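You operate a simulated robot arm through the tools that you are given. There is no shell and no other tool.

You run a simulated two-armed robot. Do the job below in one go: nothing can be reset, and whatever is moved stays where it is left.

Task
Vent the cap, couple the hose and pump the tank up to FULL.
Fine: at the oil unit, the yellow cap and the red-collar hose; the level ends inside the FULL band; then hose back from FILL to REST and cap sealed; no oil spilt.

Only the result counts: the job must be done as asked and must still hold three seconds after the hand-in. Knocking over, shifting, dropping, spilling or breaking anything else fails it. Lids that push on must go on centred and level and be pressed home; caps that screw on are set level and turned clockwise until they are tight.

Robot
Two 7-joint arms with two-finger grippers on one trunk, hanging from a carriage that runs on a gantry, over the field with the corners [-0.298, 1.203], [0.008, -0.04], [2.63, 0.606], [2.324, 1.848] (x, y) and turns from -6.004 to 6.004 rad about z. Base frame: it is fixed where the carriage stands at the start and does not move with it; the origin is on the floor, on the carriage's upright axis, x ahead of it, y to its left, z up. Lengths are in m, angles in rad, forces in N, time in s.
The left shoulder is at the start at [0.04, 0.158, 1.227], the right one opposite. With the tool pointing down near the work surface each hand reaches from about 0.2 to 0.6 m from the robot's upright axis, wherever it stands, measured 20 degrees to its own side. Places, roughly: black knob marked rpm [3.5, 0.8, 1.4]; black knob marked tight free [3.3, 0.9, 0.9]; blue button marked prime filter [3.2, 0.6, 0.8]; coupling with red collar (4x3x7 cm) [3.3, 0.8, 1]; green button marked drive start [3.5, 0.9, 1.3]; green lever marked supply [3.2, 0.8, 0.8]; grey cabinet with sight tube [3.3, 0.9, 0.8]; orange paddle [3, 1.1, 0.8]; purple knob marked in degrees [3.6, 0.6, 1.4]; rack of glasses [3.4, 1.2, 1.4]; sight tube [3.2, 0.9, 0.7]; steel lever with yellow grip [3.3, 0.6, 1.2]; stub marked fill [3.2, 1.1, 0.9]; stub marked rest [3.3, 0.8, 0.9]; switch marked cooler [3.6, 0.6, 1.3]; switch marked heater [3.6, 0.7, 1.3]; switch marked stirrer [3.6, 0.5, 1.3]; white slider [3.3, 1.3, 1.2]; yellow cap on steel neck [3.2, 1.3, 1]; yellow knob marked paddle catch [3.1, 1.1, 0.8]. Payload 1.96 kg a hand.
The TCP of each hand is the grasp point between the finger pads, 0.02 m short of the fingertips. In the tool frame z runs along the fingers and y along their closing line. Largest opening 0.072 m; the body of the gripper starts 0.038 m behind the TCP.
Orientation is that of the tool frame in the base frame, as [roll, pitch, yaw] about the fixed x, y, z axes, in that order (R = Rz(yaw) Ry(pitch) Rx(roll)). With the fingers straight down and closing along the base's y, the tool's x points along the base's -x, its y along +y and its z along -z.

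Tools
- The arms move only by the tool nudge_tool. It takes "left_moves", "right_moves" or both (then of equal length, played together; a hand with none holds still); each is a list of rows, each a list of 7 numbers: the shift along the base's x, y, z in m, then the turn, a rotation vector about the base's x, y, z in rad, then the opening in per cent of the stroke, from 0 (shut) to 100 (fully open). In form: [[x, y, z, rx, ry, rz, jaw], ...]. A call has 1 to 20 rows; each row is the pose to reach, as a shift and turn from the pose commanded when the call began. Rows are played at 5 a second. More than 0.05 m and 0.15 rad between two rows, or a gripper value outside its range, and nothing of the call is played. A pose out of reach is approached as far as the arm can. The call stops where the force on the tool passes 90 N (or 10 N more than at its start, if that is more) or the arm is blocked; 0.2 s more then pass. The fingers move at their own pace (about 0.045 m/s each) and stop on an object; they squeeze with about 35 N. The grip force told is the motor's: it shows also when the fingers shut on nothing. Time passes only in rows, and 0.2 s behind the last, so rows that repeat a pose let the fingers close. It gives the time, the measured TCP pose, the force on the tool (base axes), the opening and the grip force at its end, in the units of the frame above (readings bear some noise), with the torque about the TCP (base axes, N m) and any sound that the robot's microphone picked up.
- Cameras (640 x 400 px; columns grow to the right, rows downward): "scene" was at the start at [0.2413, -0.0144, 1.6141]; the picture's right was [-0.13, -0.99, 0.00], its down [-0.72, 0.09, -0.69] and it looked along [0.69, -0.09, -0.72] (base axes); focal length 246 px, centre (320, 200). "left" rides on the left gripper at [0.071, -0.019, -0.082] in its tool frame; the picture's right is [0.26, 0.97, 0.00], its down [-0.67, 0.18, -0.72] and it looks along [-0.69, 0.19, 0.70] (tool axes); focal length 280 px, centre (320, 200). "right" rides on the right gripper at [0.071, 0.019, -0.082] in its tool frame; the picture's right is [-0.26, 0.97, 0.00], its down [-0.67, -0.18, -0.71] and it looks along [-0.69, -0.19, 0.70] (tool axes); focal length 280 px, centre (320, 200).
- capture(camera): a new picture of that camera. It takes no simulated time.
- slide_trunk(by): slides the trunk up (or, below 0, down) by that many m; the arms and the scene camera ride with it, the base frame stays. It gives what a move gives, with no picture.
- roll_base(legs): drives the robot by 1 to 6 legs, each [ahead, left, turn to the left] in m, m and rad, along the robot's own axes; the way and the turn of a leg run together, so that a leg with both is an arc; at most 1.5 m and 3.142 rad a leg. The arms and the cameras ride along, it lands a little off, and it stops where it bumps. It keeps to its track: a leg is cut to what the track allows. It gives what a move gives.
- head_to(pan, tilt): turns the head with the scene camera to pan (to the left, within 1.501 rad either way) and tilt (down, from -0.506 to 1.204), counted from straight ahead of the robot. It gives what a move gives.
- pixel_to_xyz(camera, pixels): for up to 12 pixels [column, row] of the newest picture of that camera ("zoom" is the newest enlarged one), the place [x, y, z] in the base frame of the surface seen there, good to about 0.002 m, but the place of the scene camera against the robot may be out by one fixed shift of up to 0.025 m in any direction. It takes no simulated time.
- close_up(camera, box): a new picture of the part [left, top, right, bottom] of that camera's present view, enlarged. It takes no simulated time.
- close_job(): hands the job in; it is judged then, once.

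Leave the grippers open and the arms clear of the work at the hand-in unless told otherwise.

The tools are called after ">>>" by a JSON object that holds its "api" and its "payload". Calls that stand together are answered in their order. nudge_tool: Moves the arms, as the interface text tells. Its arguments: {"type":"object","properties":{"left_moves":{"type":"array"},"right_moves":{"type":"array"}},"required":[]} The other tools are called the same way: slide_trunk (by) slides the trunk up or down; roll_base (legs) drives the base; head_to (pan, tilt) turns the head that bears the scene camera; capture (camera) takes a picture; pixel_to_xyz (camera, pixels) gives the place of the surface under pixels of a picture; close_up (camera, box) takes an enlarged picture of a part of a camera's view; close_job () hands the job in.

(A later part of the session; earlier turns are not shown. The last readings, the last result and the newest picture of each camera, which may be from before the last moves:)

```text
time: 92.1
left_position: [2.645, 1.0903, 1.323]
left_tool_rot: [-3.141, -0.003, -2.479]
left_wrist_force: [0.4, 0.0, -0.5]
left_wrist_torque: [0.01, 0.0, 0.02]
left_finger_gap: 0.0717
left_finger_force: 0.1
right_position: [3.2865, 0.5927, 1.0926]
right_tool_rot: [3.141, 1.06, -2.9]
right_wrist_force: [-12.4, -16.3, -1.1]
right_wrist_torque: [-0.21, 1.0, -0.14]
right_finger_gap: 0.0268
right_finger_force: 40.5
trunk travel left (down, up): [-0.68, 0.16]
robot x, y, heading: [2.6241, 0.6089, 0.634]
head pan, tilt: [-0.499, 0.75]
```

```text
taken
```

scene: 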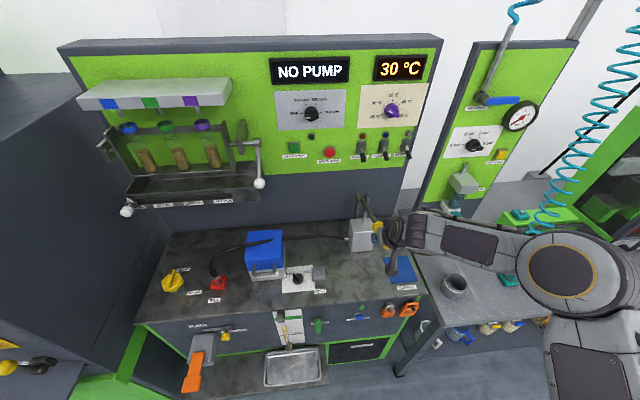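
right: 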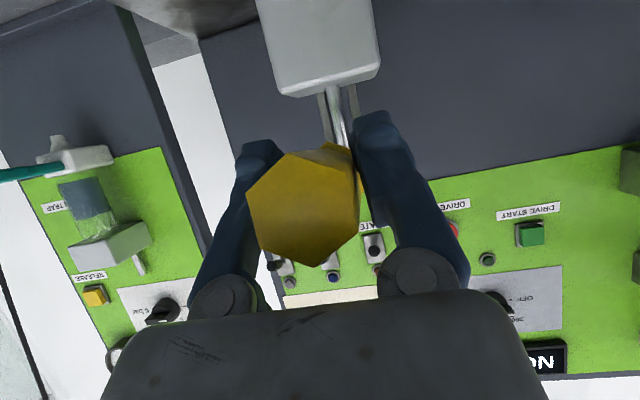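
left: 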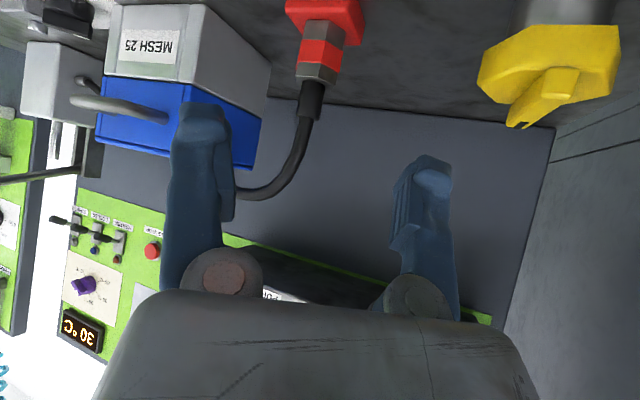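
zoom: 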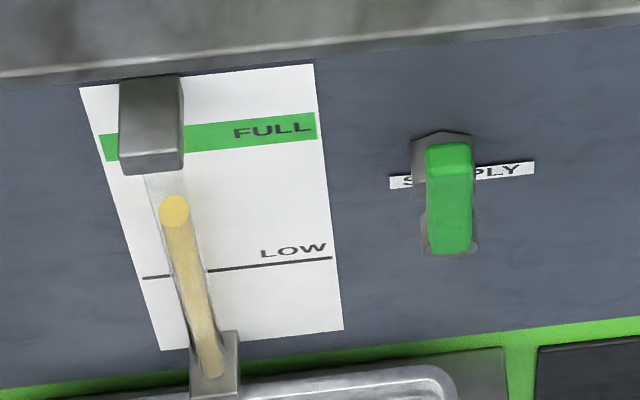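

The level seems slightly up. I read heights to quantify (liquid disc edges, FULL band edges).

>>> {"api": "pixel_to_xyz", "payload": {"camera": "scene", "pixels": [[283, 326], [284, 327]]}}

>>> {"api": "close_up", "payload": {"camera": "scene", "box": [272, 308, 312, 333]}}

>>> {"api": "pixel_to_xyz", "payload": {"camera": "zoom", "pixels": [[190, 215], [190, 250], [190, 275], [190, 290], [190, 230], [300, 170], [300, 100], [290, 105], [290, 165], [200, 240], [180, 240]]}}

```text
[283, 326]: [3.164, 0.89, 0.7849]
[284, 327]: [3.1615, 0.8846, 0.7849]
```

```text
16.00 times, centred on (292, 320) of scene
```

zoom: 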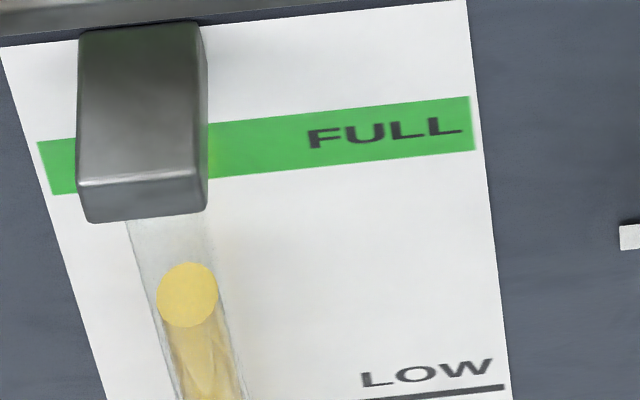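

```text
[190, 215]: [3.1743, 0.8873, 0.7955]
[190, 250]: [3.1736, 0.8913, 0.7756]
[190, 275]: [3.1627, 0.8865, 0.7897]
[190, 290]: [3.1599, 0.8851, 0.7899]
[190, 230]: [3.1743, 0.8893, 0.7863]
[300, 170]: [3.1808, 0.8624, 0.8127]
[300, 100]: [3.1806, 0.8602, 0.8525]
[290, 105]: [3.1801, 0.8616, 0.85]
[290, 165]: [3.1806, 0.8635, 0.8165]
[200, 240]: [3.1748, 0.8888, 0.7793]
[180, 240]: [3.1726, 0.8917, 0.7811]
```

The level has risen from 0.785 to 0.790. I go further down in small steps to find the lower end of the stroke.

>>> {"api": "nudge_tool", "payload": {"right_moves": [[0.001, 0.001, -0.01, 0.012, -0.0486, 0, 0], [0.0025, 0.0015, -0.02, 0.024, -0.0971, 0, 0]]}}

>>> {"api": "close_up", "payload": {"camera": "scene", "box": [272, 308, 312, 333]}}

>>> {"api": "pixel_to_xyz", "payload": {"camera": "zoom", "pixels": [[190, 275], [190, 285], [190, 295], [180, 285], [195, 285]]}}

```text
time: 92.7
left_position: [2.6463, 1.0908, 1.3225]
left_tool_rot: [-3.14, -0.005, -2.481]
left_wrist_force: [-0.7, -0.4, 0.5]
left_wrist_torque: [0.03, 0.02, -0.03]
left_finger_gap: 0.0721
left_finger_force: 0.1
right_position: [3.2913, 0.5928, 1.0728]
right_tool_rot: [-3.138, 1.162, -2.899]
right_wrist_force: [-8.9, -21.0, -1.3]
right_wrist_torque: [-0.09, 0.88, -0.28]
right_finger_gap: 0.0267
right_finger_force: 40.2
trunk travel left (down, up): [-0.68, 0.16]
robot x, y, heading: [2.6227, 0.605, 0.637]
head pan, tilt: [-0.499, 0.75]
```

```text
16.00 times, centred on (292, 320) of scene
```

zoom: 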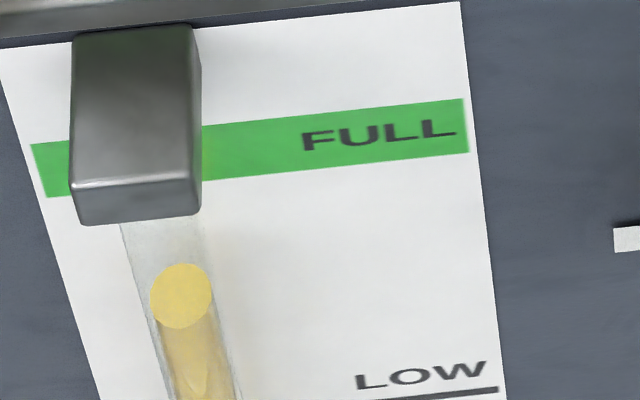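

```text
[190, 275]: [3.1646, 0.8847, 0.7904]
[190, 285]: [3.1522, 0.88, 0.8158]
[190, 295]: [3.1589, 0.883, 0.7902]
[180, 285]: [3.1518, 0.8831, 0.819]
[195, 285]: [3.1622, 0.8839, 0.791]
```

The level holds at 0.790 near the bottom. Now the upstroke back to the starting height, with a small sideways relief.

>>> {"api": "nudge_tool", "payload": {"right_moves": [[-0.003, -0.0017, 0.0112, -0.0132, 0.0535, 0, 0], [-0.0054, -0.0023, 0.0224, -0.0264, 0.107, 0, 0], [-0.0073, -0.0028, 0.0336, -0.0396, 0.1605, 0, 0], [-0.0084, -0.0031, 0.0448, -0.0528, 0.214, 0, 0], [-0.0091, -0.0032, 0.056, -0.066, 0.2675, 0, 0], [-0.0091, -0.0032, 0.0672, -0.0792, 0.321, 0, 0], [-0.0084, -0.0031, 0.0784, -0.0924, 0.3745, 0, 0], [-0.0073, -0.0028, 0.0896, -0.1056, 0.428, 0, 0], [-0.0054, -0.0023, 0.1008, -0.1188, 0.4815, 0, 0], [-0.003, -0.0017, 0.112, -0.132, 0.535, 0, 0]]}}

>>> {"api": "close_up", "payload": {"camera": "scene", "box": [272, 308, 312, 333]}}

>>> {"api": "pixel_to_xyz", "payload": {"camera": "zoom", "pixels": [[190, 275], [190, 290], [195, 300], [195, 285], [300, 170], [300, 100]]}}

>>> {"api": "capture", "payload": {"camera": "right"}}

```text
time: 94.9
left_position: [2.6467, 1.0919, 1.3236]
left_tool_rot: [-3.141, -0.001, -2.481]
left_wrist_force: [0.5, 0.2, 0.3]
left_wrist_torque: [-0.01, -0.03, -0.01]
left_finger_gap: 0.0718
left_finger_force: 0.1
right_position: [3.2854, 0.5918, 1.1825]
right_tool_rot: [-3.139, 0.599, -2.902]
right_wrist_force: [16.2, -12.0, -36.2]
right_wrist_torque: [0.07, 0.35, -0.09]
right_finger_gap: 0.0265
right_finger_force: 40.1
trunk travel left (down, up): [-0.68, 0.16]
robot x, y, heading: [2.626, 0.6094, 0.634]
head pan, tilt: [-0.499, 0.75]
```

```text
16.00 times, centred on (292, 320) of scene
```

zoom: 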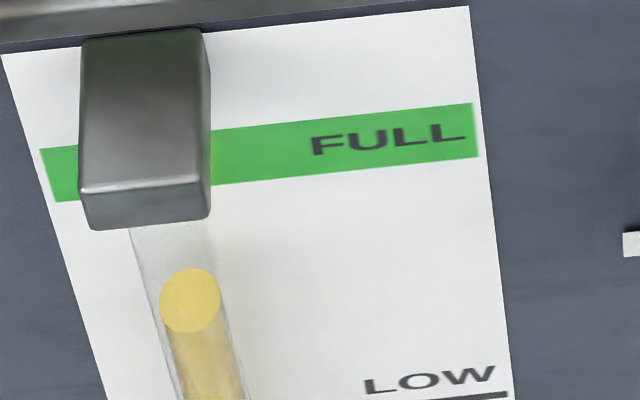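

```text
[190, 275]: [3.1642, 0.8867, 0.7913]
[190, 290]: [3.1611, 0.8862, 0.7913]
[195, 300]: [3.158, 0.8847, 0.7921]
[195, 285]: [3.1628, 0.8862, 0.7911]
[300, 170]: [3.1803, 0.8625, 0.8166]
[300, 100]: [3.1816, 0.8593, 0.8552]
```

```text
taken
```

right: 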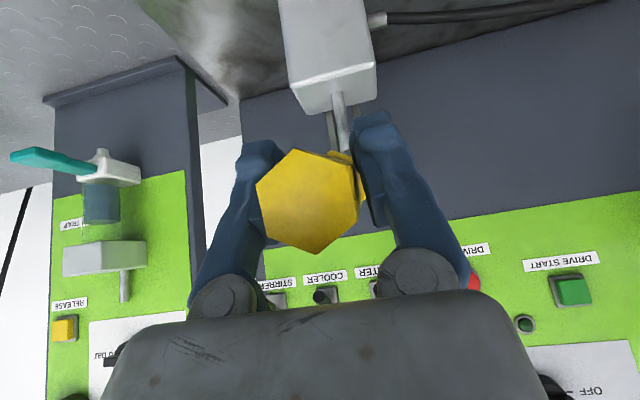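

The top stop is felt (36 N). One full stroke raised the level by about 6 mm (0.785→0.791); the FULL band is about 0.815–0.845, so I need some six to seven strokes in all from here to its middle. I do one full stroke down and up.

>>> {"api": "nudge_tool", "payload": {"right_moves": [[-0.0006, -0.0011, -0.0122, 0.0146, -0.0594, 0, 0], [-0.0026, -0.0016, -0.0244, 0.0293, -0.1188, 0, 0], [-0.0037, -0.0019, -0.0366, 0.0439, -0.1783, 0, 0], [-0.0041, -0.002, -0.0488, 0.0586, -0.2377, 0, 0], [-0.0038, -0.0019, -0.061, 0.0732, -0.2971, 0, 0], [-0.0029, -0.0017, -0.0732, 0.0878, -0.3565, 0, 0], [-0.0011, -0.0013, -0.0854, 0.1025, -0.4159, 0, 0], [0.0013, -0.0007, -0.0976, 0.1171, -0.4754, 0, 0], [0.0045, 0.0001, -0.11, 0.1318, -0.5348, 0, 0], [0.0013, -0.0007, -0.0976, 0.1171, -0.4754, 0, 0], [-0.0011, -0.0013, -0.0854, 0.1025, -0.4159, 0, 0], [-0.0029, -0.0017, -0.0732, 0.0878, -0.3565, 0, 0], [-0.0038, -0.0019, -0.061, 0.0732, -0.2971, 0, 0], [-0.0041, -0.002, -0.0488, 0.0586, -0.2377, 0, 0], [-0.0037, -0.0019, -0.0366, 0.0439, -0.1783, 0, 0], [-0.0026, -0.0016, -0.0244, 0.0293, -0.1188, 0, 0], [-0.0006, -0.0011, -0.0122, 0.0146, -0.0594, 0, 0], [0.001, -0.001, -0.003, 0, 0, 0, 0]]}}

>>> {"api": "close_up", "payload": {"camera": "scene", "box": [272, 308, 312, 333]}}

>>> {"api": "pixel_to_xyz", "payload": {"camera": "zoom", "pixels": [[190, 265], [190, 280], [195, 290], [195, 275], [300, 175], [300, 118], [440, 155], [440, 105]]}}

```text
time: 98.7
left_position: [2.6467, 1.0928, 1.3242]
left_tool_rot: [3.141, -0.002, -2.48]
left_wrist_force: [0.0, -0.5, -0.6]
left_wrist_torque: [0.01, 0.02, 0.0]
left_finger_gap: 0.072
left_finger_force: 0.1
right_position: [3.2857, 0.5929, 1.1781]
right_tool_rot: [-3.141, 0.597, -2.903]
right_wrist_force: [16.1, -6.5, -42.6]
right_wrist_torque: [0.09, 0.35, -0.03]
right_finger_gap: 0.0253
right_finger_force: 39.7
trunk travel left (down, up): [-0.68, 0.16]
robot x, y, heading: [2.6243, 0.6103, 0.636]
head pan, tilt: [-0.499, 0.75]
```

```text
16.00 times, centred on (292, 320) of scene
```

zoom: 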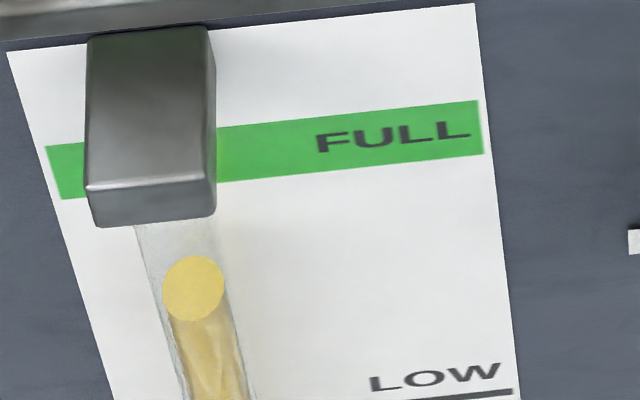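

```text
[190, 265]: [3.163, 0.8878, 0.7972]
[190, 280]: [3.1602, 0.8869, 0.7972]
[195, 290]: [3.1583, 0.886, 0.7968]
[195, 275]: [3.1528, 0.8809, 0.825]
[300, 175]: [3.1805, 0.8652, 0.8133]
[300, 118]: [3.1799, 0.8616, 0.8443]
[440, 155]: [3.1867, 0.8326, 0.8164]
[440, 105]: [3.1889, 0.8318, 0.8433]
```

Level 0.797 now: 6 mm per stroke. The finger gap has shrunk to 25.3 mm, so the pads may be slipping on the grip; I look with the right camera.

>>> {"api": "capture", "payload": {"camera": "right"}}

>>> {"api": "close_up", "payload": {"camera": "scene", "box": [330, 180, 458, 260]}}

```text
taken
```

right: 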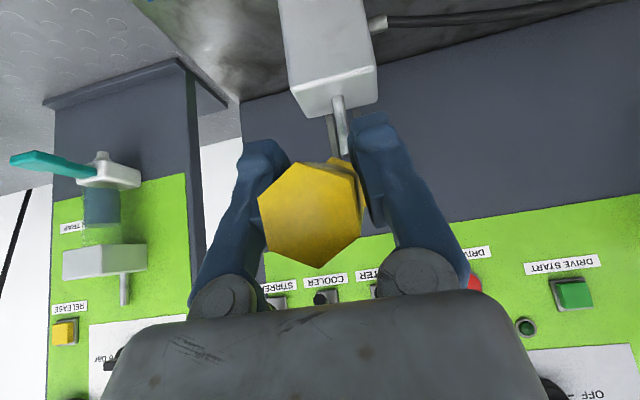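

```text
5.00 times, centred on (394, 220) of scene
```

zoom: 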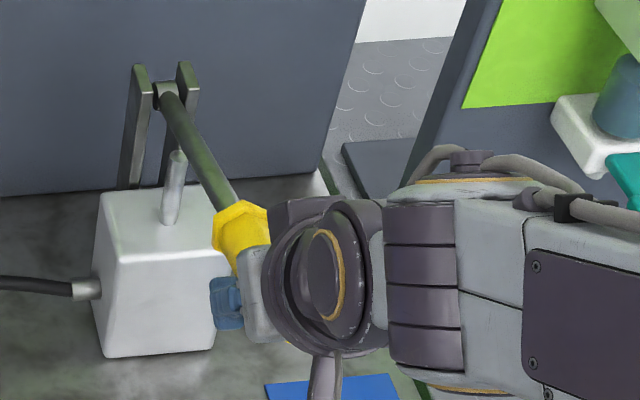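

The grip has crept toward the palm: my downstroke went a few mm beyond the lever's bottom stop. I open, re-centre on the grip at the original height, and close again.

>>> {"api": "nudge_tool", "payload": {"right_moves": [[0, 0, -0.003, 0, 0, 0, 0], [0, 0, -0.003, 0, 0, 0, 60], [0, 0, -0.003, 0, 0, 0, 60], [0.003, 0, 0.003, 0, -0.014, 0, 60], [0.005, 0.0005, 0.006, 0, -0.014, 0, 60], [0.005, 0.0005, 0.006, 0, -0.014, 0, 0], [0.005, 0.0005, 0.006, 0, -0.014, 0, 0], [0.005, 0.0005, 0.006, 0, -0.014, 0, 0]]}}

>>> {"api": "capture", "payload": {"camera": "right"}}

```text
time: 100.5
left_position: [2.6472, 1.0935, 1.3247]
left_tool_rot: [-3.141, 0.0, -2.482]
left_wrist_force: [0.3, -0.5, -0.1]
left_wrist_torque: [-0.01, 0.0, 0.03]
left_finger_gap: 0.0721
left_finger_force: 0.0
right_position: [3.2943, 0.594, 1.1893]
right_tool_rot: [-3.139, 0.623, -2.899]
right_wrist_force: [0.1, 0.6, 0.7]
right_wrist_torque: [-0.04, -0.09, 0.03]
right_finger_gap: 0.0311
right_finger_force: 39.9
trunk travel left (down, up): [-0.68, 0.16]
robot x, y, heading: [2.623, 0.6066, 0.635]
head pan, tilt: [-0.499, 0.75]
```

```text
taken
```

right: 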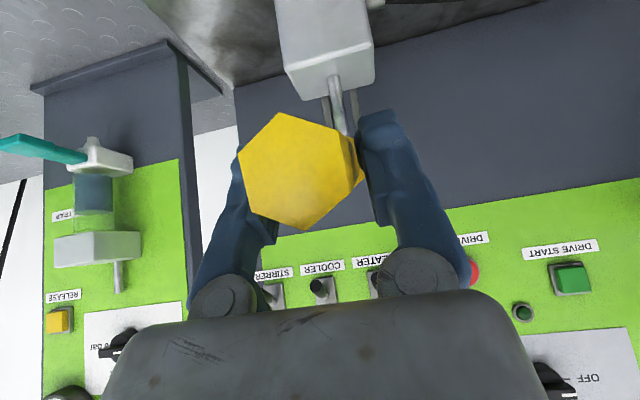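

The fingers closed at 31 mm, a bit high on the hex. I open, lower 5 mm, and close again.

>>> {"api": "nudge_tool", "payload": {"right_moves": [[0, 0, 0, 0, 0, 0, 60], [0, 0, 0, 0, 0, 0, 60], [-0.003, -0.0006, -0.005, 0, 0.012, 0, 60], [-0.003, -0.0006, -0.005, 0, 0.012, 0, 0], [-0.003, -0.0006, -0.005, 0, 0.012, 0, 0], [-0.003, -0.0006, -0.005, 0, 0.012, 0, 0]]}}

>>> {"api": "close_up", "payload": {"camera": "right", "box": [220, 90, 412, 250]}}

```text
time: 101.9
left_position: [2.6475, 1.0936, 1.3256]
left_tool_rot: [3.142, 0.001, -2.481]
left_wrist_force: [0.5, 0.1, 0.2]
left_wrist_torque: [0.01, 0.0, -0.04]
left_finger_gap: 0.0722
left_finger_force: 0.0
right_position: [3.2918, 0.5931, 1.1835]
right_tool_rot: [3.141, 0.613, -2.901]
right_wrist_force: [2.1, -1.6, -1.5]
right_wrist_torque: [0.06, -0.3, -0.02]
right_finger_gap: 0.0278
right_finger_force: 39.9
trunk travel left (down, up): [-0.68, 0.16]
robot x, y, heading: [2.6238, 0.6074, 0.635]
head pan, tilt: [-0.499, 0.75]
```

```text
2.50 times, centred on (316, 170) of right
```

zoom: 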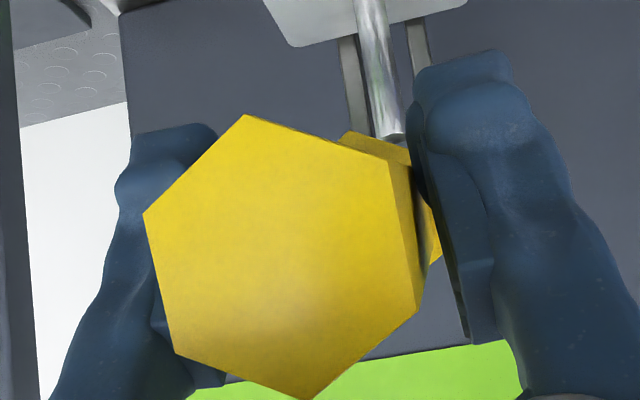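

Gripped as at first (27.8 mm, near-zero forces, lever at top). I now do a full stroke with a slightly shorter travel of 0.10 m, down and up.

>>> {"api": "nudge_tool", "payload": {"right_moves": [[-0.0024, -0.0006, -0.0111, 0.013, -0.0529, 0, 0], [-0.0042, -0.001, -0.0222, 0.026, -0.1058, 0, 0], [-0.0053, -0.0013, -0.0333, 0.039, -0.1586, 0, 0], [-0.006, -0.0015, -0.0444, 0.052, -0.2115, 0, 0], [-0.006, -0.0015, -0.0556, 0.065, -0.2644, 0, 0], [-0.0053, -0.0013, -0.0667, 0.078, -0.3173, 0, 0], [-0.0042, -0.001, -0.0778, 0.091, -0.3702, 0, 0], [-0.0024, -0.0006, -0.0889, 0.104, -0.423, 0, 0], [0, 0, -0.1, 0.117, -0.476, 0, 0], [-0.0024, -0.0006, -0.0889, 0.104, -0.423, 0, 0], [-0.0042, -0.001, -0.0778, 0.091, -0.3702, 0, 0], [-0.0053, -0.0013, -0.0667, 0.078, -0.3173, 0, 0], [-0.006, -0.0015, -0.0556, 0.065, -0.2644, 0, 0], [-0.006, -0.0015, -0.0444, 0.052, -0.2115, 0, 0], [-0.0053, -0.0013, -0.0333, 0.039, -0.1586, 0, 0], [-0.0042, -0.001, -0.0222, 0.026, -0.1058, 0, 0], [-0.0024, -0.0006, -0.0111, 0.013, -0.0529, 0, 0], [0, 0, -0.001, 0, 0, 0, 0]]}}

>>> {"api": "close_up", "payload": {"camera": "scene", "box": [272, 308, 312, 333]}}

>>> {"api": "pixel_to_xyz", "payload": {"camera": "zoom", "pixels": [[195, 255], [195, 270], [195, 280], [185, 265], [205, 265], [300, 175], [300, 118]]}}

>>> {"api": "close_up", "payload": {"camera": "scene", "box": [140, 225, 396, 385]}}

```text
time: 105.7
left_position: [2.6477, 1.092, 1.3246]
left_tool_rot: [-3.141, 0.002, -2.481]
left_wrist_force: [0.0, -0.8, -1.1]
left_wrist_torque: [-0.01, 0.01, 0.01]
left_finger_gap: 0.0719
left_finger_force: 0.2
right_position: [3.2915, 0.5922, 1.1796]
right_tool_rot: [-3.139, 0.609, -2.902]
right_wrist_force: [18.8, -2.1, -25.0]
right_wrist_torque: [0.12, -0.36, -0.06]
right_finger_gap: 0.0265
right_finger_force: 39.6
trunk travel left (down, up): [-0.68, 0.16]
robot x, y, heading: [2.6275, 0.6088, 0.635]
head pan, tilt: [-0.499, 0.75]
```

```text
16.00 times, centred on (292, 320) of scene
```

zoom: 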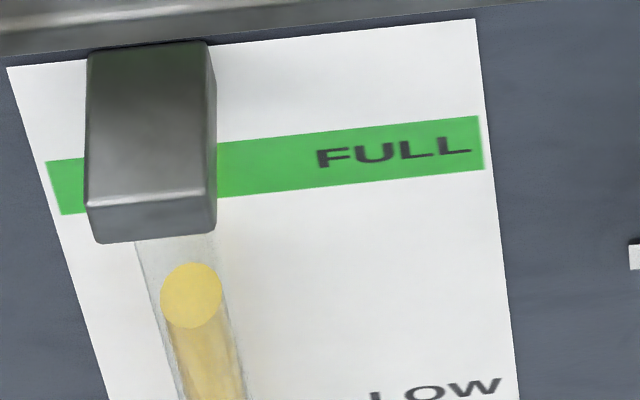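

```text
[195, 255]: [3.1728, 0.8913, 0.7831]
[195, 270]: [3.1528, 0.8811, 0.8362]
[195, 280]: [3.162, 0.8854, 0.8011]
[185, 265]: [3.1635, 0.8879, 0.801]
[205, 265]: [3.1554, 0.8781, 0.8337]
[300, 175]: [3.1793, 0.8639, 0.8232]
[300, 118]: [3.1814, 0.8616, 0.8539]
```

```text
2.50 times, centred on (268, 305) of scene
```

zoom: 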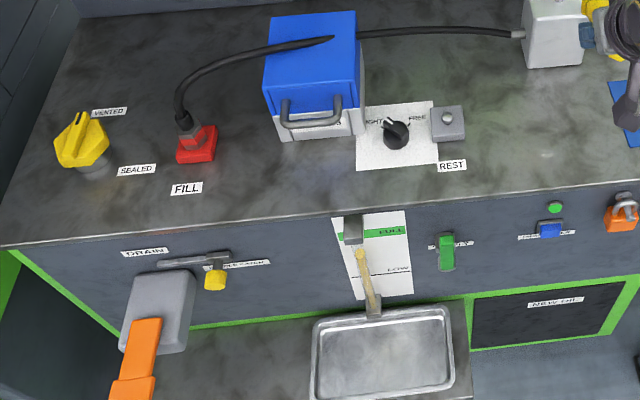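

Level 0.801, nothing spilt anywhere. The pads slip a little each stroke, so from now on each call re-grips first and then makes one stroke of 0.108 m.

>>> {"api": "nudge_tool", "payload": {"right_moves": [[0, 0, -0.001, 0, 0, 0, 60], [0, 0, 0.001, 0, 0, 0, 60], [0, 0, 0.001, 0, 0, 0, 0], [0, 0, 0.001, 0, 0, 0, 0], [-0.0028, -0.0007, -0.0125, 0.0159, -0.0643, 0, 0], [-0.0048, -0.0012, -0.026, 0.0318, -0.1286, 0, 0], [-0.0058, -0.0014, -0.0395, 0.0477, -0.1929, 0, 0], [-0.006, -0.0015, -0.053, 0.0636, -0.2572, 0, 0], [-0.0053, -0.0013, -0.0665, 0.0795, -0.3215, 0, 0], [-0.0039, -0.001, -0.08, 0.0954, -0.3858, 0, 0], [-0.0015, -0.0004, -0.0935, 0.1113, -0.4501, 0, 0], [0.0018, 0.0005, -0.107, 0.1272, -0.5144, 0, 0], [-0.0015, -0.0004, -0.0935, 0.1113, -0.4501, 0, 0], [-0.0039, -0.001, -0.08, 0.0954, -0.3858, 0, 0], [-0.0053, -0.0013, -0.0665, 0.0795, -0.3215, 0, 0], [-0.006, -0.0015, -0.053, 0.0636, -0.2572, 0, 0], [-0.0058, -0.0014, -0.0395, 0.0477, -0.1929, 0, 0], [-0.0048, -0.0012, -0.026, 0.0318, -0.1286, 0, 0], [-0.0028, -0.0007, -0.0125, 0.0159, -0.0643, 0, 0], [0, 0, 0, 0, 0, 0, 0]]}}

>>> {"api": "close_up", "payload": {"camera": "scene", "box": [272, 308, 312, 333]}}

>>> {"api": "pixel_to_xyz", "payload": {"camera": "zoom", "pixels": [[180, 265], [185, 275], [180, 280], [185, 260], [195, 285], [300, 175], [300, 118]]}}

```text
time: 109.9
left_position: [2.648, 1.0932, 1.3256]
left_tool_rot: [-3.141, 0.0, -2.48]
left_wrist_force: [0.3, 0.0, -1.0]
left_wrist_torque: [0.03, -0.01, 0.0]
left_finger_gap: 0.0721
left_finger_force: 0.1
right_position: [3.2902, 0.5938, 1.1817]
right_tool_rot: [-3.14, 0.609, -2.902]
right_wrist_force: [20.9, -3.2, -26.0]
right_wrist_torque: [0.02, -0.01, -0.06]
right_finger_gap: 0.0272
right_finger_force: 39.9
trunk travel left (down, up): [-0.68, 0.16]
robot x, y, heading: [2.6243, 0.6074, 0.635]
head pan, tilt: [-0.499, 0.75]
```

```text
16.00 times, centred on (292, 320) of scene
```

zoom: 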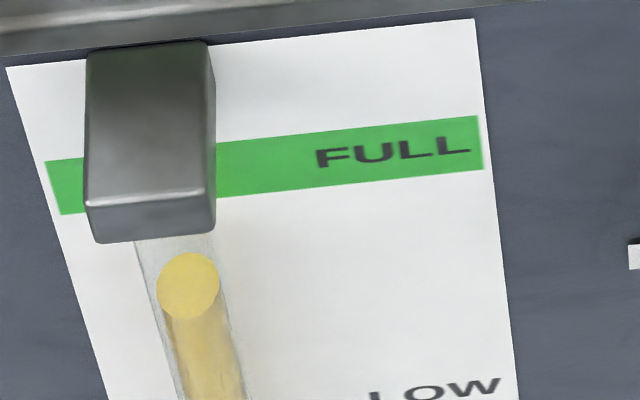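

```text
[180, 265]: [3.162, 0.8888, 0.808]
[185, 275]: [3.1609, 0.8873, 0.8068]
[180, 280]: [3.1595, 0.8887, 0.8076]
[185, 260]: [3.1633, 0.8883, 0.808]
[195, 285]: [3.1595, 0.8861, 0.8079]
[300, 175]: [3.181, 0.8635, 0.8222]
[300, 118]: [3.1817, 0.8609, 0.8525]
```

Level 0.808. The band is 0.814–0.844, so about three more strokes bring it to about 0.827, well inside. Same stroke again.

>>> {"api": "nudge_tool", "payload": {"right_moves": [[0, 0, -0.002, 0, 0, 0, 60], [0, 0, 0, 0, 0, 0, 60], [0, 0, 0, 0, 0, 0, 0], [0, 0, 0, 0, 0, 0, 0], [-0.0028, -0.0007, -0.0135, 0.0159, -0.0643, 0, 0], [-0.0048, -0.0012, -0.027, 0.0318, -0.1286, 0, 0], [-0.0058, -0.0014, -0.0405, 0.0477, -0.1929, 0, 0], [-0.006, -0.0015, -0.054, 0.0636, -0.2572, 0, 0], [-0.0053, -0.0013, -0.0675, 0.0795, -0.3215, 0, 0], [-0.0039, -0.001, -0.081, 0.0954, -0.3858, 0, 0], [-0.0015, -0.0004, -0.0945, 0.1113, -0.4501, 0, 0], [0.0018, 0.0005, -0.108, 0.1272, -0.5144, 0, 0], [-0.0015, -0.0004, -0.0945, 0.1113, -0.4501, 0, 0], [-0.0039, -0.001, -0.081, 0.0954, -0.3858, 0, 0], [-0.0053, -0.0013, -0.0675, 0.0795, -0.3215, 0, 0], [-0.006, -0.0015, -0.054, 0.0636, -0.2572, 0, 0], [-0.0058, -0.0014, -0.0405, 0.0477, -0.1929, 0, 0], [-0.0048, -0.0012, -0.027, 0.0318, -0.1286, 0, 0], [-0.0028, -0.0007, -0.0135, 0.0159, -0.0643, 0, 0], [0, 0, -0.001, 0, 0, 0, 0]]}}

>>> {"api": "close_up", "payload": {"camera": "scene", "box": [272, 308, 312, 333]}}

>>> {"api": "pixel_to_xyz", "payload": {"camera": "zoom", "pixels": [[180, 255], [185, 265], [180, 270], [185, 275], [195, 270], [300, 175], [300, 118]]}}

```text
time: 114.1
left_position: [2.6476, 1.0923, 1.3231]
left_tool_rot: [-3.141, 0.0, -2.481]
left_wrist_force: [-0.7, 0.7, 0.3]
left_wrist_torque: [0.0, 0.03, 0.01]
left_finger_gap: 0.0721
left_finger_force: 0.0
right_position: [3.2915, 0.5944, 1.1816]
right_tool_rot: [-3.139, 0.608, -2.903]
right_wrist_force: [20.6, -2.9, -27.8]
right_wrist_torque: [0.05, 0.02, -0.08]
right_finger_gap: 0.0268
right_finger_force: 40.2
trunk travel left (down, up): [-0.68, 0.16]
robot x, y, heading: [2.623, 0.6074, 0.634]
head pan, tilt: [-0.499, 0.75]
```

```text
16.00 times, centred on (292, 320) of scene
```

zoom: 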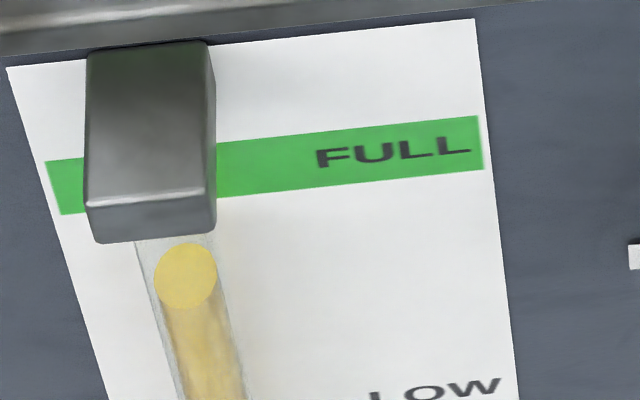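

```text
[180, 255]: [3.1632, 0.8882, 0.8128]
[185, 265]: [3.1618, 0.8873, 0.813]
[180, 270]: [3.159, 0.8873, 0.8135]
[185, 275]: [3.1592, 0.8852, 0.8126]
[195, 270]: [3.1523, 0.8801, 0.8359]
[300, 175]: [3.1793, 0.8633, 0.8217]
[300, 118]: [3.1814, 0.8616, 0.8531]
```

Level 0.813. Another stroke.

>>> {"api": "nudge_tool", "payload": {"right_moves": [[0, 0, -0.002, 0, 0, 0, 60], [0, 0, 0.001, 0, 0, 0, 60], [0, 0, 0.001, 0, 0, 0, 0], [0, 0, 0.001, 0, 0, 0, 0], [-0.0028, -0.0007, -0.0125, 0.0159, -0.0643, 0, 0], [-0.0048, -0.0012, -0.026, 0.0318, -0.1286, 0, 0], [-0.0058, -0.0014, -0.0395, 0.0477, -0.1929, 0, 0], [-0.006, -0.0015, -0.053, 0.0636, -0.2572, 0, 0], [-0.0053, -0.0013, -0.0665, 0.0795, -0.3215, 0, 0], [-0.0039, -0.001, -0.08, 0.0954, -0.3858, 0, 0], [-0.0015, -0.0004, -0.0935, 0.1113, -0.4501, 0, 0], [0.0018, 0.0005, -0.107, 0.1272, -0.5144, 0, 0], [-0.0015, -0.0004, -0.0935, 0.1113, -0.4501, 0, 0], [-0.0039, -0.001, -0.08, 0.0954, -0.3858, 0, 0], [-0.0053, -0.0013, -0.0665, 0.0795, -0.3215, 0, 0], [-0.006, -0.0015, -0.053, 0.0636, -0.2572, 0, 0], [-0.0058, -0.0014, -0.0395, 0.0477, -0.1929, 0, 0], [-0.0048, -0.0012, -0.026, 0.0318, -0.1286, 0, 0], [-0.0028, -0.0007, -0.0125, 0.0159, -0.0643, 0, 0], [0, 0, 0, 0, 0, 0, 0]]}}

>>> {"api": "close_up", "payload": {"camera": "scene", "box": [272, 308, 312, 333]}}

>>> {"api": "pixel_to_xyz", "payload": {"camera": "zoom", "pixels": [[180, 250], [185, 258], [180, 265], [185, 265], [190, 260], [300, 175], [300, 118]]}}

```text
time: 118.3
left_position: [2.6479, 1.0945, 1.3242]
left_tool_rot: [3.141, -0.001, -2.481]
left_wrist_force: [-0.1, 0.1, 0.2]
left_wrist_torque: [0.0, 0.02, -0.01]
left_finger_gap: 0.072
left_finger_force: 0.0
right_position: [3.292, 0.5932, 1.1793]
right_tool_rot: [3.141, 0.607, -2.901]
right_wrist_force: [14.5, 6.0, -25.9]
right_wrist_torque: [0.08, -0.49, -0.03]
right_finger_gap: 0.0265
right_finger_force: 40.0
trunk travel left (down, up): [-0.68, 0.16]
robot x, y, heading: [2.6261, 0.6038, 0.635]
head pan, tilt: [-0.499, 0.75]
```

```text
16.00 times, centred on (292, 320) of scene
```

zoom: 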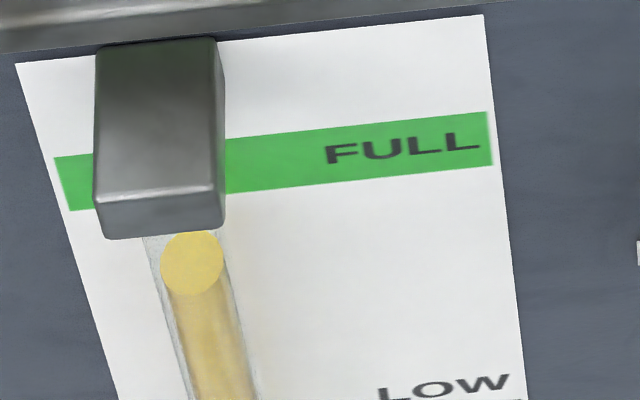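

```text
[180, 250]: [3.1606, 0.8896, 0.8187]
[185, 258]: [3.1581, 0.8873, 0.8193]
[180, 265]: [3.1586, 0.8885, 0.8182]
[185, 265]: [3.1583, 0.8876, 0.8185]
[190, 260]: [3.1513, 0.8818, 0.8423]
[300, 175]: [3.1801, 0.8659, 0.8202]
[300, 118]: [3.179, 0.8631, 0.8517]
```

Level 0.819, already inside the band's bottom part. Another stroke, with the re-grip 2 mm higher to return to the original place.

>>> {"api": "nudge_tool", "payload": {"right_moves": [[0, 0, -0.001, 0, 0, 0, 60], [0, 0, 0.002, 0, 0, 0, 60], [0, 0, 0.002, 0, 0, 0, 0], [0, 0, 0.002, 0, 0, 0, 0], [-0.0028, -0.0007, -0.0115, 0.0159, -0.0643, 0, 0], [-0.0048, -0.0012, -0.025, 0.0318, -0.1286, 0, 0], [-0.0058, -0.0014, -0.0385, 0.0477, -0.1929, 0, 0], [-0.006, -0.0015, -0.052, 0.0636, -0.2572, 0, 0], [-0.0053, -0.0013, -0.0655, 0.0795, -0.3215, 0, 0], [-0.0039, -0.001, -0.079, 0.0954, -0.3858, 0, 0], [-0.0015, -0.0004, -0.0925, 0.1113, -0.4501, 0, 0], [0.0018, 0.0005, -0.106, 0.1272, -0.5144, 0, 0], [-0.0015, -0.0004, -0.0925, 0.1113, -0.4501, 0, 0], [-0.0039, -0.001, -0.079, 0.0954, -0.3858, 0, 0], [-0.0053, -0.0013, -0.0655, 0.0795, -0.3215, 0, 0], [-0.006, -0.0015, -0.052, 0.0636, -0.2572, 0, 0], [-0.0058, -0.0014, -0.0385, 0.0477, -0.1929, 0, 0], [-0.0048, -0.0012, -0.025, 0.0318, -0.1286, 0, 0], [-0.0028, -0.0007, -0.0115, 0.0159, -0.0643, 0, 0], [0, 0, 0, 0, 0, 0, 0]]}}

>>> {"api": "close_up", "payload": {"camera": "scene", "box": [272, 308, 312, 333]}}

>>> {"api": "pixel_to_xyz", "payload": {"camera": "zoom", "pixels": [[180, 245], [185, 250], [180, 255], [185, 260], [190, 265], [300, 175], [300, 118]]}}

```text
time: 122.5
left_position: [2.6472, 1.0933, 1.3234]
left_tool_rot: [-3.141, 0.0, -2.479]
left_wrist_force: [0.4, 0.7, -0.3]
left_wrist_torque: [-0.03, 0.0, -0.01]
left_finger_gap: 0.0721
left_finger_force: 0.1
right_position: [3.2913, 0.594, 1.1817]
right_tool_rot: [-3.14, 0.61, -2.9]
right_wrist_force: [15.8, -1.1, -19.3]
right_wrist_torque: [0.18, -0.74, -0.06]
right_finger_gap: 0.0266
right_finger_force: 40.0
trunk travel left (down, up): [-0.68, 0.16]
robot x, y, heading: [2.6259, 0.61, 0.639]
head pan, tilt: [-0.499, 0.75]
```

```text
16.00 times, centred on (292, 320) of scene
```

zoom: 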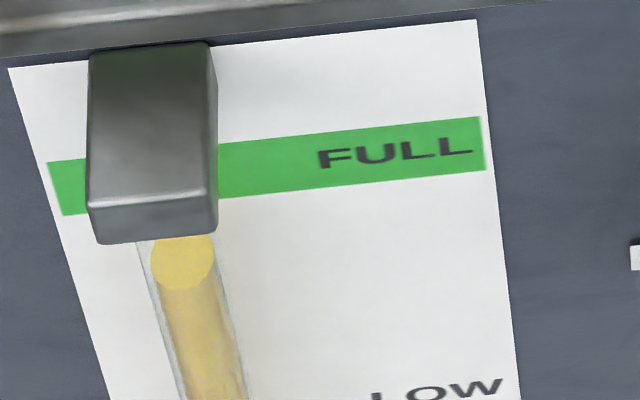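

```text
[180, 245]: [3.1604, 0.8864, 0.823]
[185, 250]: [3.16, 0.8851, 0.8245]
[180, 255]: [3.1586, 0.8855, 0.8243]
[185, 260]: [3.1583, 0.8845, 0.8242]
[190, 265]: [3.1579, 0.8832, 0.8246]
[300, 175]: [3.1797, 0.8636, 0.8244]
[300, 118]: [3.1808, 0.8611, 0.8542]
```

Level 0.824 in a band of 0.816–0.845. One more stroke brings it to the middle.

>>> {"api": "nudge_tool", "payload": {"right_moves": [[0, 0, -0.001, 0, 0, 0, 60], [0, 0, 0.002, 0, 0, 0, 60], [0, 0, 0.002, 0, 0, 0, 0], [0, 0, 0.002, 0, 0, 0, 0], [-0.0028, -0.0007, -0.0115, 0.0159, -0.0643, 0, 0], [-0.0048, -0.0012, -0.025, 0.0318, -0.1286, 0, 0], [-0.0058, -0.0014, -0.0385, 0.0477, -0.1929, 0, 0], [-0.006, -0.0015, -0.052, 0.0636, -0.2572, 0, 0], [-0.0053, -0.0013, -0.0655, 0.0795, -0.3215, 0, 0], [-0.0039, -0.001, -0.079, 0.0954, -0.3858, 0, 0], [-0.0015, -0.0004, -0.0925, 0.1113, -0.4501, 0, 0], [0.0018, 0.0005, -0.106, 0.1272, -0.5144, 0, 0], [-0.0015, -0.0004, -0.0925, 0.1113, -0.4501, 0, 0], [-0.0039, -0.001, -0.079, 0.0954, -0.3858, 0, 0], [-0.0053, -0.0013, -0.0655, 0.0795, -0.3215, 0, 0], [-0.006, -0.0015, -0.052, 0.0636, -0.2572, 0, 0], [-0.0058, -0.0014, -0.0385, 0.0477, -0.1929, 0, 0], [-0.0048, -0.0012, -0.025, 0.0318, -0.1286, 0, 0], [-0.0028, -0.0007, -0.0115, 0.0159, -0.0643, 0, 0], [0, 0, -0.001, 0, 0, 0, 0]]}}

>>> {"api": "close_up", "payload": {"camera": "scene", "box": [272, 308, 312, 333]}}

>>> {"api": "pixel_to_xyz", "payload": {"camera": "zoom", "pixels": [[180, 245], [185, 250], [180, 255], [185, 260], [190, 265], [300, 175], [300, 118]]}}

>>> {"api": "close_up", "payload": {"camera": "scene", "box": [140, 225, 396, 385]}}

```text
time: 126.7
left_position: [2.6481, 1.0936, 1.3241]
left_tool_rot: [3.141, -0.001, -2.481]
left_wrist_force: [0.7, 0.7, -0.2]
left_wrist_torque: [0.04, -0.02, 0.01]
left_finger_gap: 0.0718
left_finger_force: 0.0
right_position: [3.2933, 0.5929, 1.1789]
right_tool_rot: [3.14, 0.61, -2.9]
right_wrist_force: [13.1, 0.4, -18.7]
right_wrist_torque: [0.19, -0.82, 0.01]
right_finger_gap: 0.0265
right_finger_force: 40.3
trunk travel left (down, up): [-0.68, 0.16]
robot x, y, heading: [2.6238, 0.6075, 0.633]
head pan, tilt: [-0.499, 0.75]
```

```text
16.00 times, centred on (292, 320) of scene
```

zoom: 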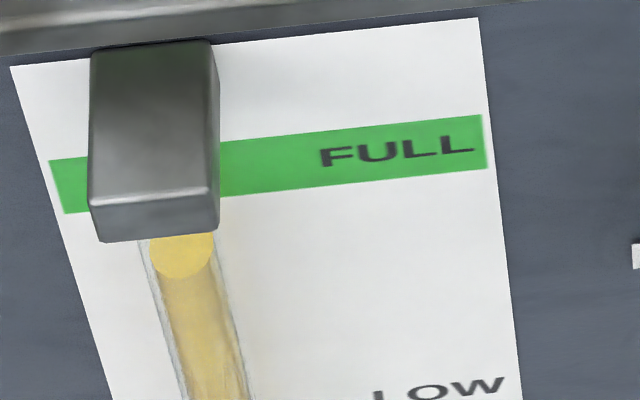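

```text
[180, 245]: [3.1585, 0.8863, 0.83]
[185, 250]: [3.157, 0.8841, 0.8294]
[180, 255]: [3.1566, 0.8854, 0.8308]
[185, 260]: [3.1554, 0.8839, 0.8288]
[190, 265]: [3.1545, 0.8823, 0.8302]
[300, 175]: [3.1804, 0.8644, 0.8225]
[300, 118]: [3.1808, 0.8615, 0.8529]
```

```text
2.50 times, centred on (268, 305) of scene
```

zoom: 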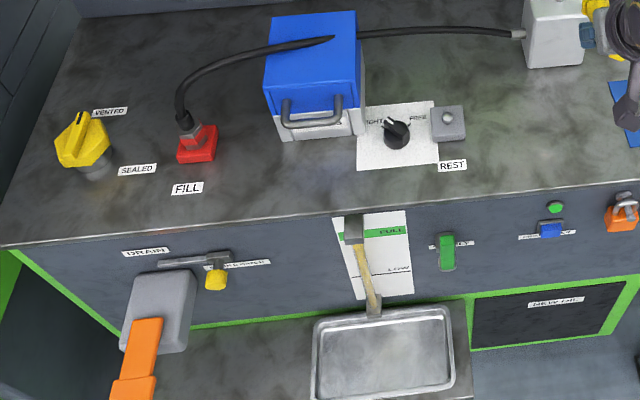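

Level 0.830, the middle of the FULL band. I ease the lever's load, open the right hand and retreat upward along the tool line, leaving the lever at its top position as found.

>>> {"api": "nudge_tool", "payload": {"right_moves": [[0.001, 0, -0.003, 0, 0, 0, 0], [0.001, 0, -0.003, 0, 0, 0, 60], [0.001, 0, -0.003, 0, 0, 0, 100], [0.001, 0, -0.003, 0, 0, 0, 100], [-0.0139, -0.0034, 0.0175, 0, 0, 0, 100], [-0.0279, -0.0069, 0.038, 0, 0, 0, 100], [-0.0418, -0.0103, 0.0585, 0, 0, 0, 100], [-0.0557, -0.0137, 0.082, 0, 0, 0, 100], [-0.085, -0.021, 0.105, 0, 0, 0, 100]]}}

>>> {"api": "capture", "payload": {"camera": "right"}}

```text
time: 128.7
left_position: [2.6461, 1.0934, 1.3245]
left_tool_rot: [-3.141, -0.001, -2.48]
left_wrist_force: [0.4, -0.7, 0.5]
left_wrist_torque: [-0.02, 0.0, 0.0]
left_finger_gap: 0.0721
left_finger_force: 0.0
right_position: [3.2065, 0.5723, 1.2861]
right_tool_rot: [3.141, 0.614, -2.904]
right_wrist_force: [-0.3, 0.3, 1.0]
right_wrist_torque: [-0.01, -0.01, 0.02]
right_finger_gap: 0.072
right_finger_force: 0.0
trunk travel left (down, up): [-0.68, 0.16]
robot x, y, heading: [2.6226, 0.6071, 0.632]
head pan, tilt: [-0.499, 0.75]
```

```text
taken
```

right: 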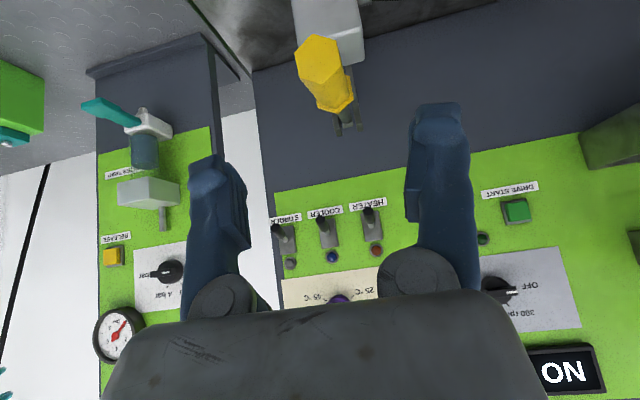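

The lever stands free at the top. I take the right hand back to its compact pose (tilt off, then turn back).

>>> {"api": "nudge_tool", "payload": {"right_moves": [[-0.02, -0.0035, 0.006, -0.0292, 0.1187, 0, 100], [-0.04, -0.007, 0.012, -0.0585, 0.2373, 0, 100], [-0.06, -0.0104, 0.018, -0.0877, 0.356, 0, 100], [-0.08, -0.0139, 0.024, -0.117, 0.4746, 0, 100], [-0.1, -0.0174, 0.03, -0.1462, 0.5933, 0, 100]]}}

>>> {"api": "nudge_tool", "payload": {"right_moves": [[-0.03, 0.03, 0, 0, 0, 0.1, 100], [-0.06, 0.06, 0, 0, 0, 0.2, 100], [-0.09, 0.09, 0, 0, 0, 0.3, 100], [-0.12, 0.12, 0, 0, 0, 0.396, 100]]}}

>>> {"api": "slide_trunk", "payload": {"by": -0.15}}

>>> {"api": "close_up", "payload": {"camera": "scene", "box": [200, 200, 360, 300]}}

```text
time: 129.9
left_position: [2.647, 1.0943, 1.3252]
left_tool_rot: [-3.14, -0.001, -2.479]
left_wrist_force: [0.0, 0.5, 0.7]
left_wrist_torque: [0.03, -0.01, -0.02]
left_finger_gap: 0.0722
left_finger_force: 0.1
right_position: [3.1069, 0.5552, 1.3164]
right_tool_rot: [-3.142, 0.001, -2.901]
right_wrist_force: [0.4, 0.5, -0.6]
right_wrist_torque: [-0.01, 0.02, -0.02]
right_finger_gap: 0.0722
right_finger_force: 0.1
trunk travel left (down, up): [-0.68, 0.16]
robot x, y, heading: [2.6266, 0.6053, 0.636]
head pan, tilt: [-0.499, 0.75]
```

```text
time: 130.9
left_position: [2.6481, 1.0924, 1.3251]
left_tool_rot: [-3.141, 0.001, -2.48]
left_wrist_force: [-0.7, 0.1, 0.2]
left_wrist_torque: [0.01, 0.03, -0.01]
left_finger_gap: 0.0722
left_finger_force: 0.1
right_position: [3.0005, 0.68, 1.3163]
right_tool_rot: [3.092, -0.002, -2.52]
right_wrist_force: [-0.2, 0.1, -0.8]
right_wrist_torque: [0.01, -0.02, -0.03]
right_finger_gap: 0.072
right_finger_force: 0.1
right hand out of reach, approached as far as the arm can: row 4
trunk travel left (down, up): [-0.68, 0.16]
robot x, y, heading: [2.6256, 0.6064, 0.637]
head pan, tilt: [-0.499, 0.75]
```

```text
time: 132.7
left_position: [2.648, 1.0943, 1.1746]
left_tool_rot: [-3.141, -0.001, -2.481]
left_wrist_force: [0.5, -1.0, -0.2]
left_wrist_torque: [-0.01, 0.0, 0.0]
left_finger_gap: 0.0723
left_finger_force: 0.2
right_position: [2.999, 0.6816, 1.1672]
right_tool_rot: [3.092, 0.0, -2.515]
right_wrist_force: [0.6, 0.0, 0.0]
right_wrist_torque: [0.01, 0.0, 0.04]
right_finger_gap: 0.072
right_finger_force: 0.1
trunk travel left (down, up): [-0.53, 0.31]
robot x, y, heading: [2.6272, 0.6062, 0.638]
head pan, tilt: [-0.499, 0.75]
```

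```text
4.00 times, centred on (280, 250) of scene
```

zoom: 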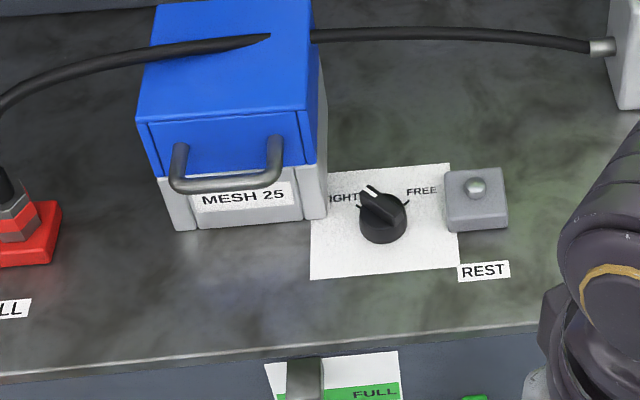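

All is clear. I drive back to the earlier standing place with the left arm facing the hose (0.10 m left, then turn 0.95 rad right).

>>> {"api": "roll_base", "payload": {"legs": [[0.039, 0.092, 0], [0, 0, -0.95]]}}

>>> {"api": "head_to", "payload": {"pan": 0.45, "tilt": 0.75}}

>>> {"api": "capture", "payload": {"camera": "scene"}}

>>> {"api": "capture", "payload": {"camera": "left"}}

```text
time: 136.2
left_position: [3.0041, 0.9769, 1.1745]
left_tool_rot: [3.141, 0.0, 2.867]
left_wrist_force: [0.5, -0.3, 0.0]
left_wrist_torque: [0.04, 0.03, 0.0]
left_finger_gap: 0.072
left_finger_force: 0.0
right_position: [2.8826, 0.4505, 1.1666]
right_tool_rot: [3.092, -0.001, 2.835]
right_wrist_force: [0.6, -0.9, 0.8]
right_wrist_torque: [-0.02, 0.03, 0.01]
right_finger_gap: 0.0722
right_finger_force: 0.1
trunk travel left (down, up): [-0.53, 0.31]
robot x, y, heading: [2.6011, 0.7065, -0.302]
head pan, tilt: [-0.499, 0.75]
```

```text
time: 137.4
left_position: [3.0039, 0.9769, 1.175]
left_tool_rot: [3.141, 0.001, 2.868]
left_wrist_force: [-0.1, 0.0, -0.3]
left_wrist_torque: [-0.03, -0.01, -0.02]
left_finger_gap: 0.0721
left_finger_force: 0.1
right_position: [2.8818, 0.4486, 1.1672]
right_tool_rot: [3.084, 0.001, 2.832]
right_wrist_force: [-0.4, 0.5, 0.0]
right_wrist_torque: [0.01, -0.02, 0.0]
right_finger_gap: 0.0719
right_finger_force: 0.0
trunk travel left (down, up): [-0.53, 0.31]
robot x, y, heading: [2.6014, 0.708, -0.299]
head pan, tilt: [0.45, 0.75]
```

```text
taken
```

scene: 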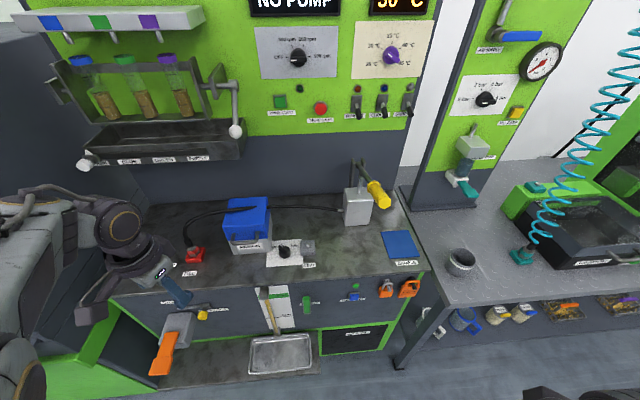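

```text
taken
```

left: 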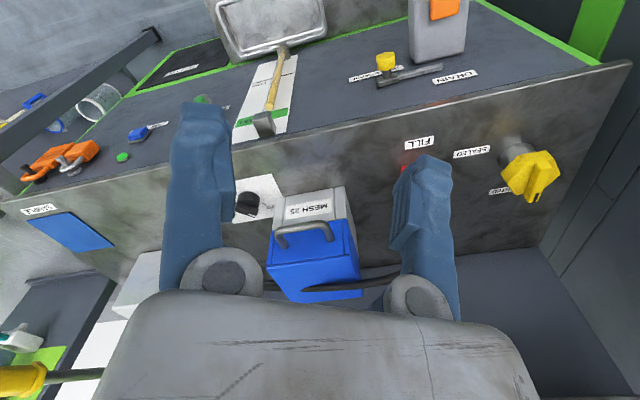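

Back in place; the left hand is at [3.004, 0.977, 1.175]. I go to the pre-grasp point of the coupling on FILL, tilting 50° again, by the same way I left it.

>>> {"api": "nudge_tool", "payload": {"left_moves": [[0.0036, 0.0168, -0.0137, -0.0339, -0.12, -0.0017, 100], [0.0086, 0.0418, -0.0287, -0.0679, -0.24, -0.0035, 100], [0.0186, 0.0718, -0.0487, -0.1018, -0.36, -0.0052, 100], [0.0336, 0.1118, -0.0687, -0.1358, -0.4801, -0.007, 100], [0.0486, 0.1518, -0.0887, -0.1697, -0.6001, -0.0087, 100], [0.0736, 0.1718, -0.1087, -0.2037, -0.7201, -0.0105, 100], [0.1086, 0.1818, -0.1287, -0.2376, -0.8401, -0.0122, 100], [0.1086, 0.1818, -0.1287, -0.2376, -0.8401, -0.0122, 100]]}}

>>> {"api": "capture", "payload": {"camera": "left"}}

```text
time: 139.2
left_position: [3.1129, 1.1588, 1.0446]
left_tool_rot: [3.135, 0.875, 2.852]
left_wrist_force: [0.4, 0.8, -0.1]
left_wrist_torque: [-0.01, 0.01, 0.02]
left_finger_gap: 0.0721
left_finger_force: 0.1
right_position: [2.8817, 0.4493, 1.1677]
right_tool_rot: [3.083, 0.0, 2.831]
right_wrist_force: [0.8, -0.2, 0.2]
right_wrist_torque: [0.02, 0.01, 0.01]
right_finger_gap: 0.0721
right_finger_force: 0.1
trunk travel left (down, up): [-0.53, 0.31]
robot x, y, heading: [2.6018, 0.7093, -0.301]
head pan, tilt: [0.45, 0.75]
```

```text
taken
```

left: 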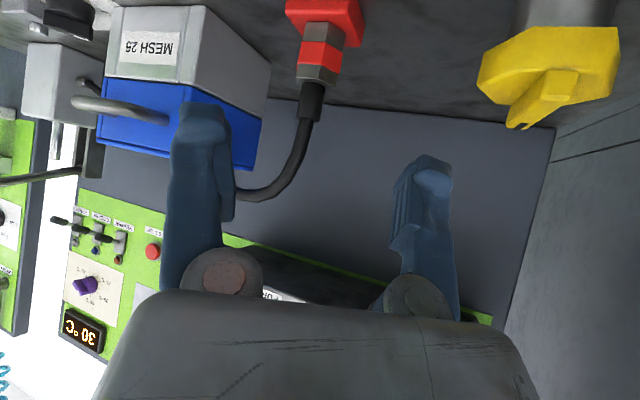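

The view is the same as when I left it. I slide the open fingers along the tool line around the coupling and close.

>>> {"api": "nudge_tool", "payload": {"left_moves": [[0.0264, -0.0077, -0.0225, 0, 0, 0, 100], [0.0474, -0.0136, -0.0402, 0, 0, 0, 100], [0.0658, -0.0189, -0.0562, 0, 0, 0, 100], [0.0842, -0.0242, -0.072, 0, 0, 0, 100], [0.1026, -0.0291, -0.0868, 0, 0, 0, 100], [0.1026, -0.0291, -0.0868, 0, 0, 0, 100]]}}

>>> {"api": "capture", "payload": {"camera": "left"}}

```text
time: 140.7
left_position: [3.2142, 1.1296, 0.9597]
left_tool_rot: [3.137, 0.872, 2.852]
left_wrist_force: [0.2, 0.8, 1.1]
left_wrist_torque: [0.01, -0.02, 0.04]
left_finger_gap: 0.0718
left_finger_force: 0.0
right_position: [2.8817, 0.45, 1.1682]
right_tool_rot: [3.081, 0.0, 2.832]
right_wrist_force: [0.0, -0.9, -0.1]
right_wrist_torque: [0.01, -0.01, 0.01]
right_finger_gap: 0.072
right_finger_force: 0.0
trunk travel left (down, up): [-0.53, 0.31]
robot x, y, heading: [2.5986, 0.7045, -0.295]
head pan, tilt: [0.45, 0.75]
```

```text
taken
```

left: 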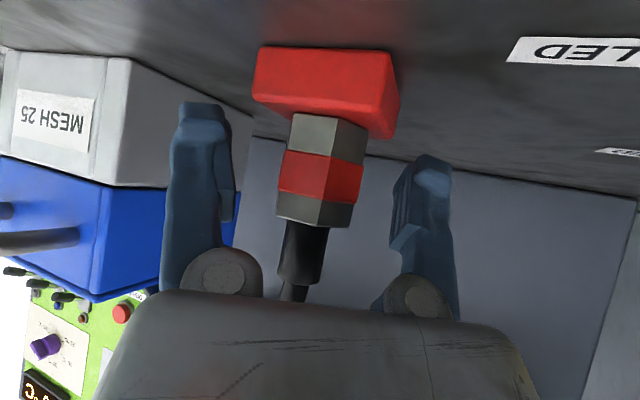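

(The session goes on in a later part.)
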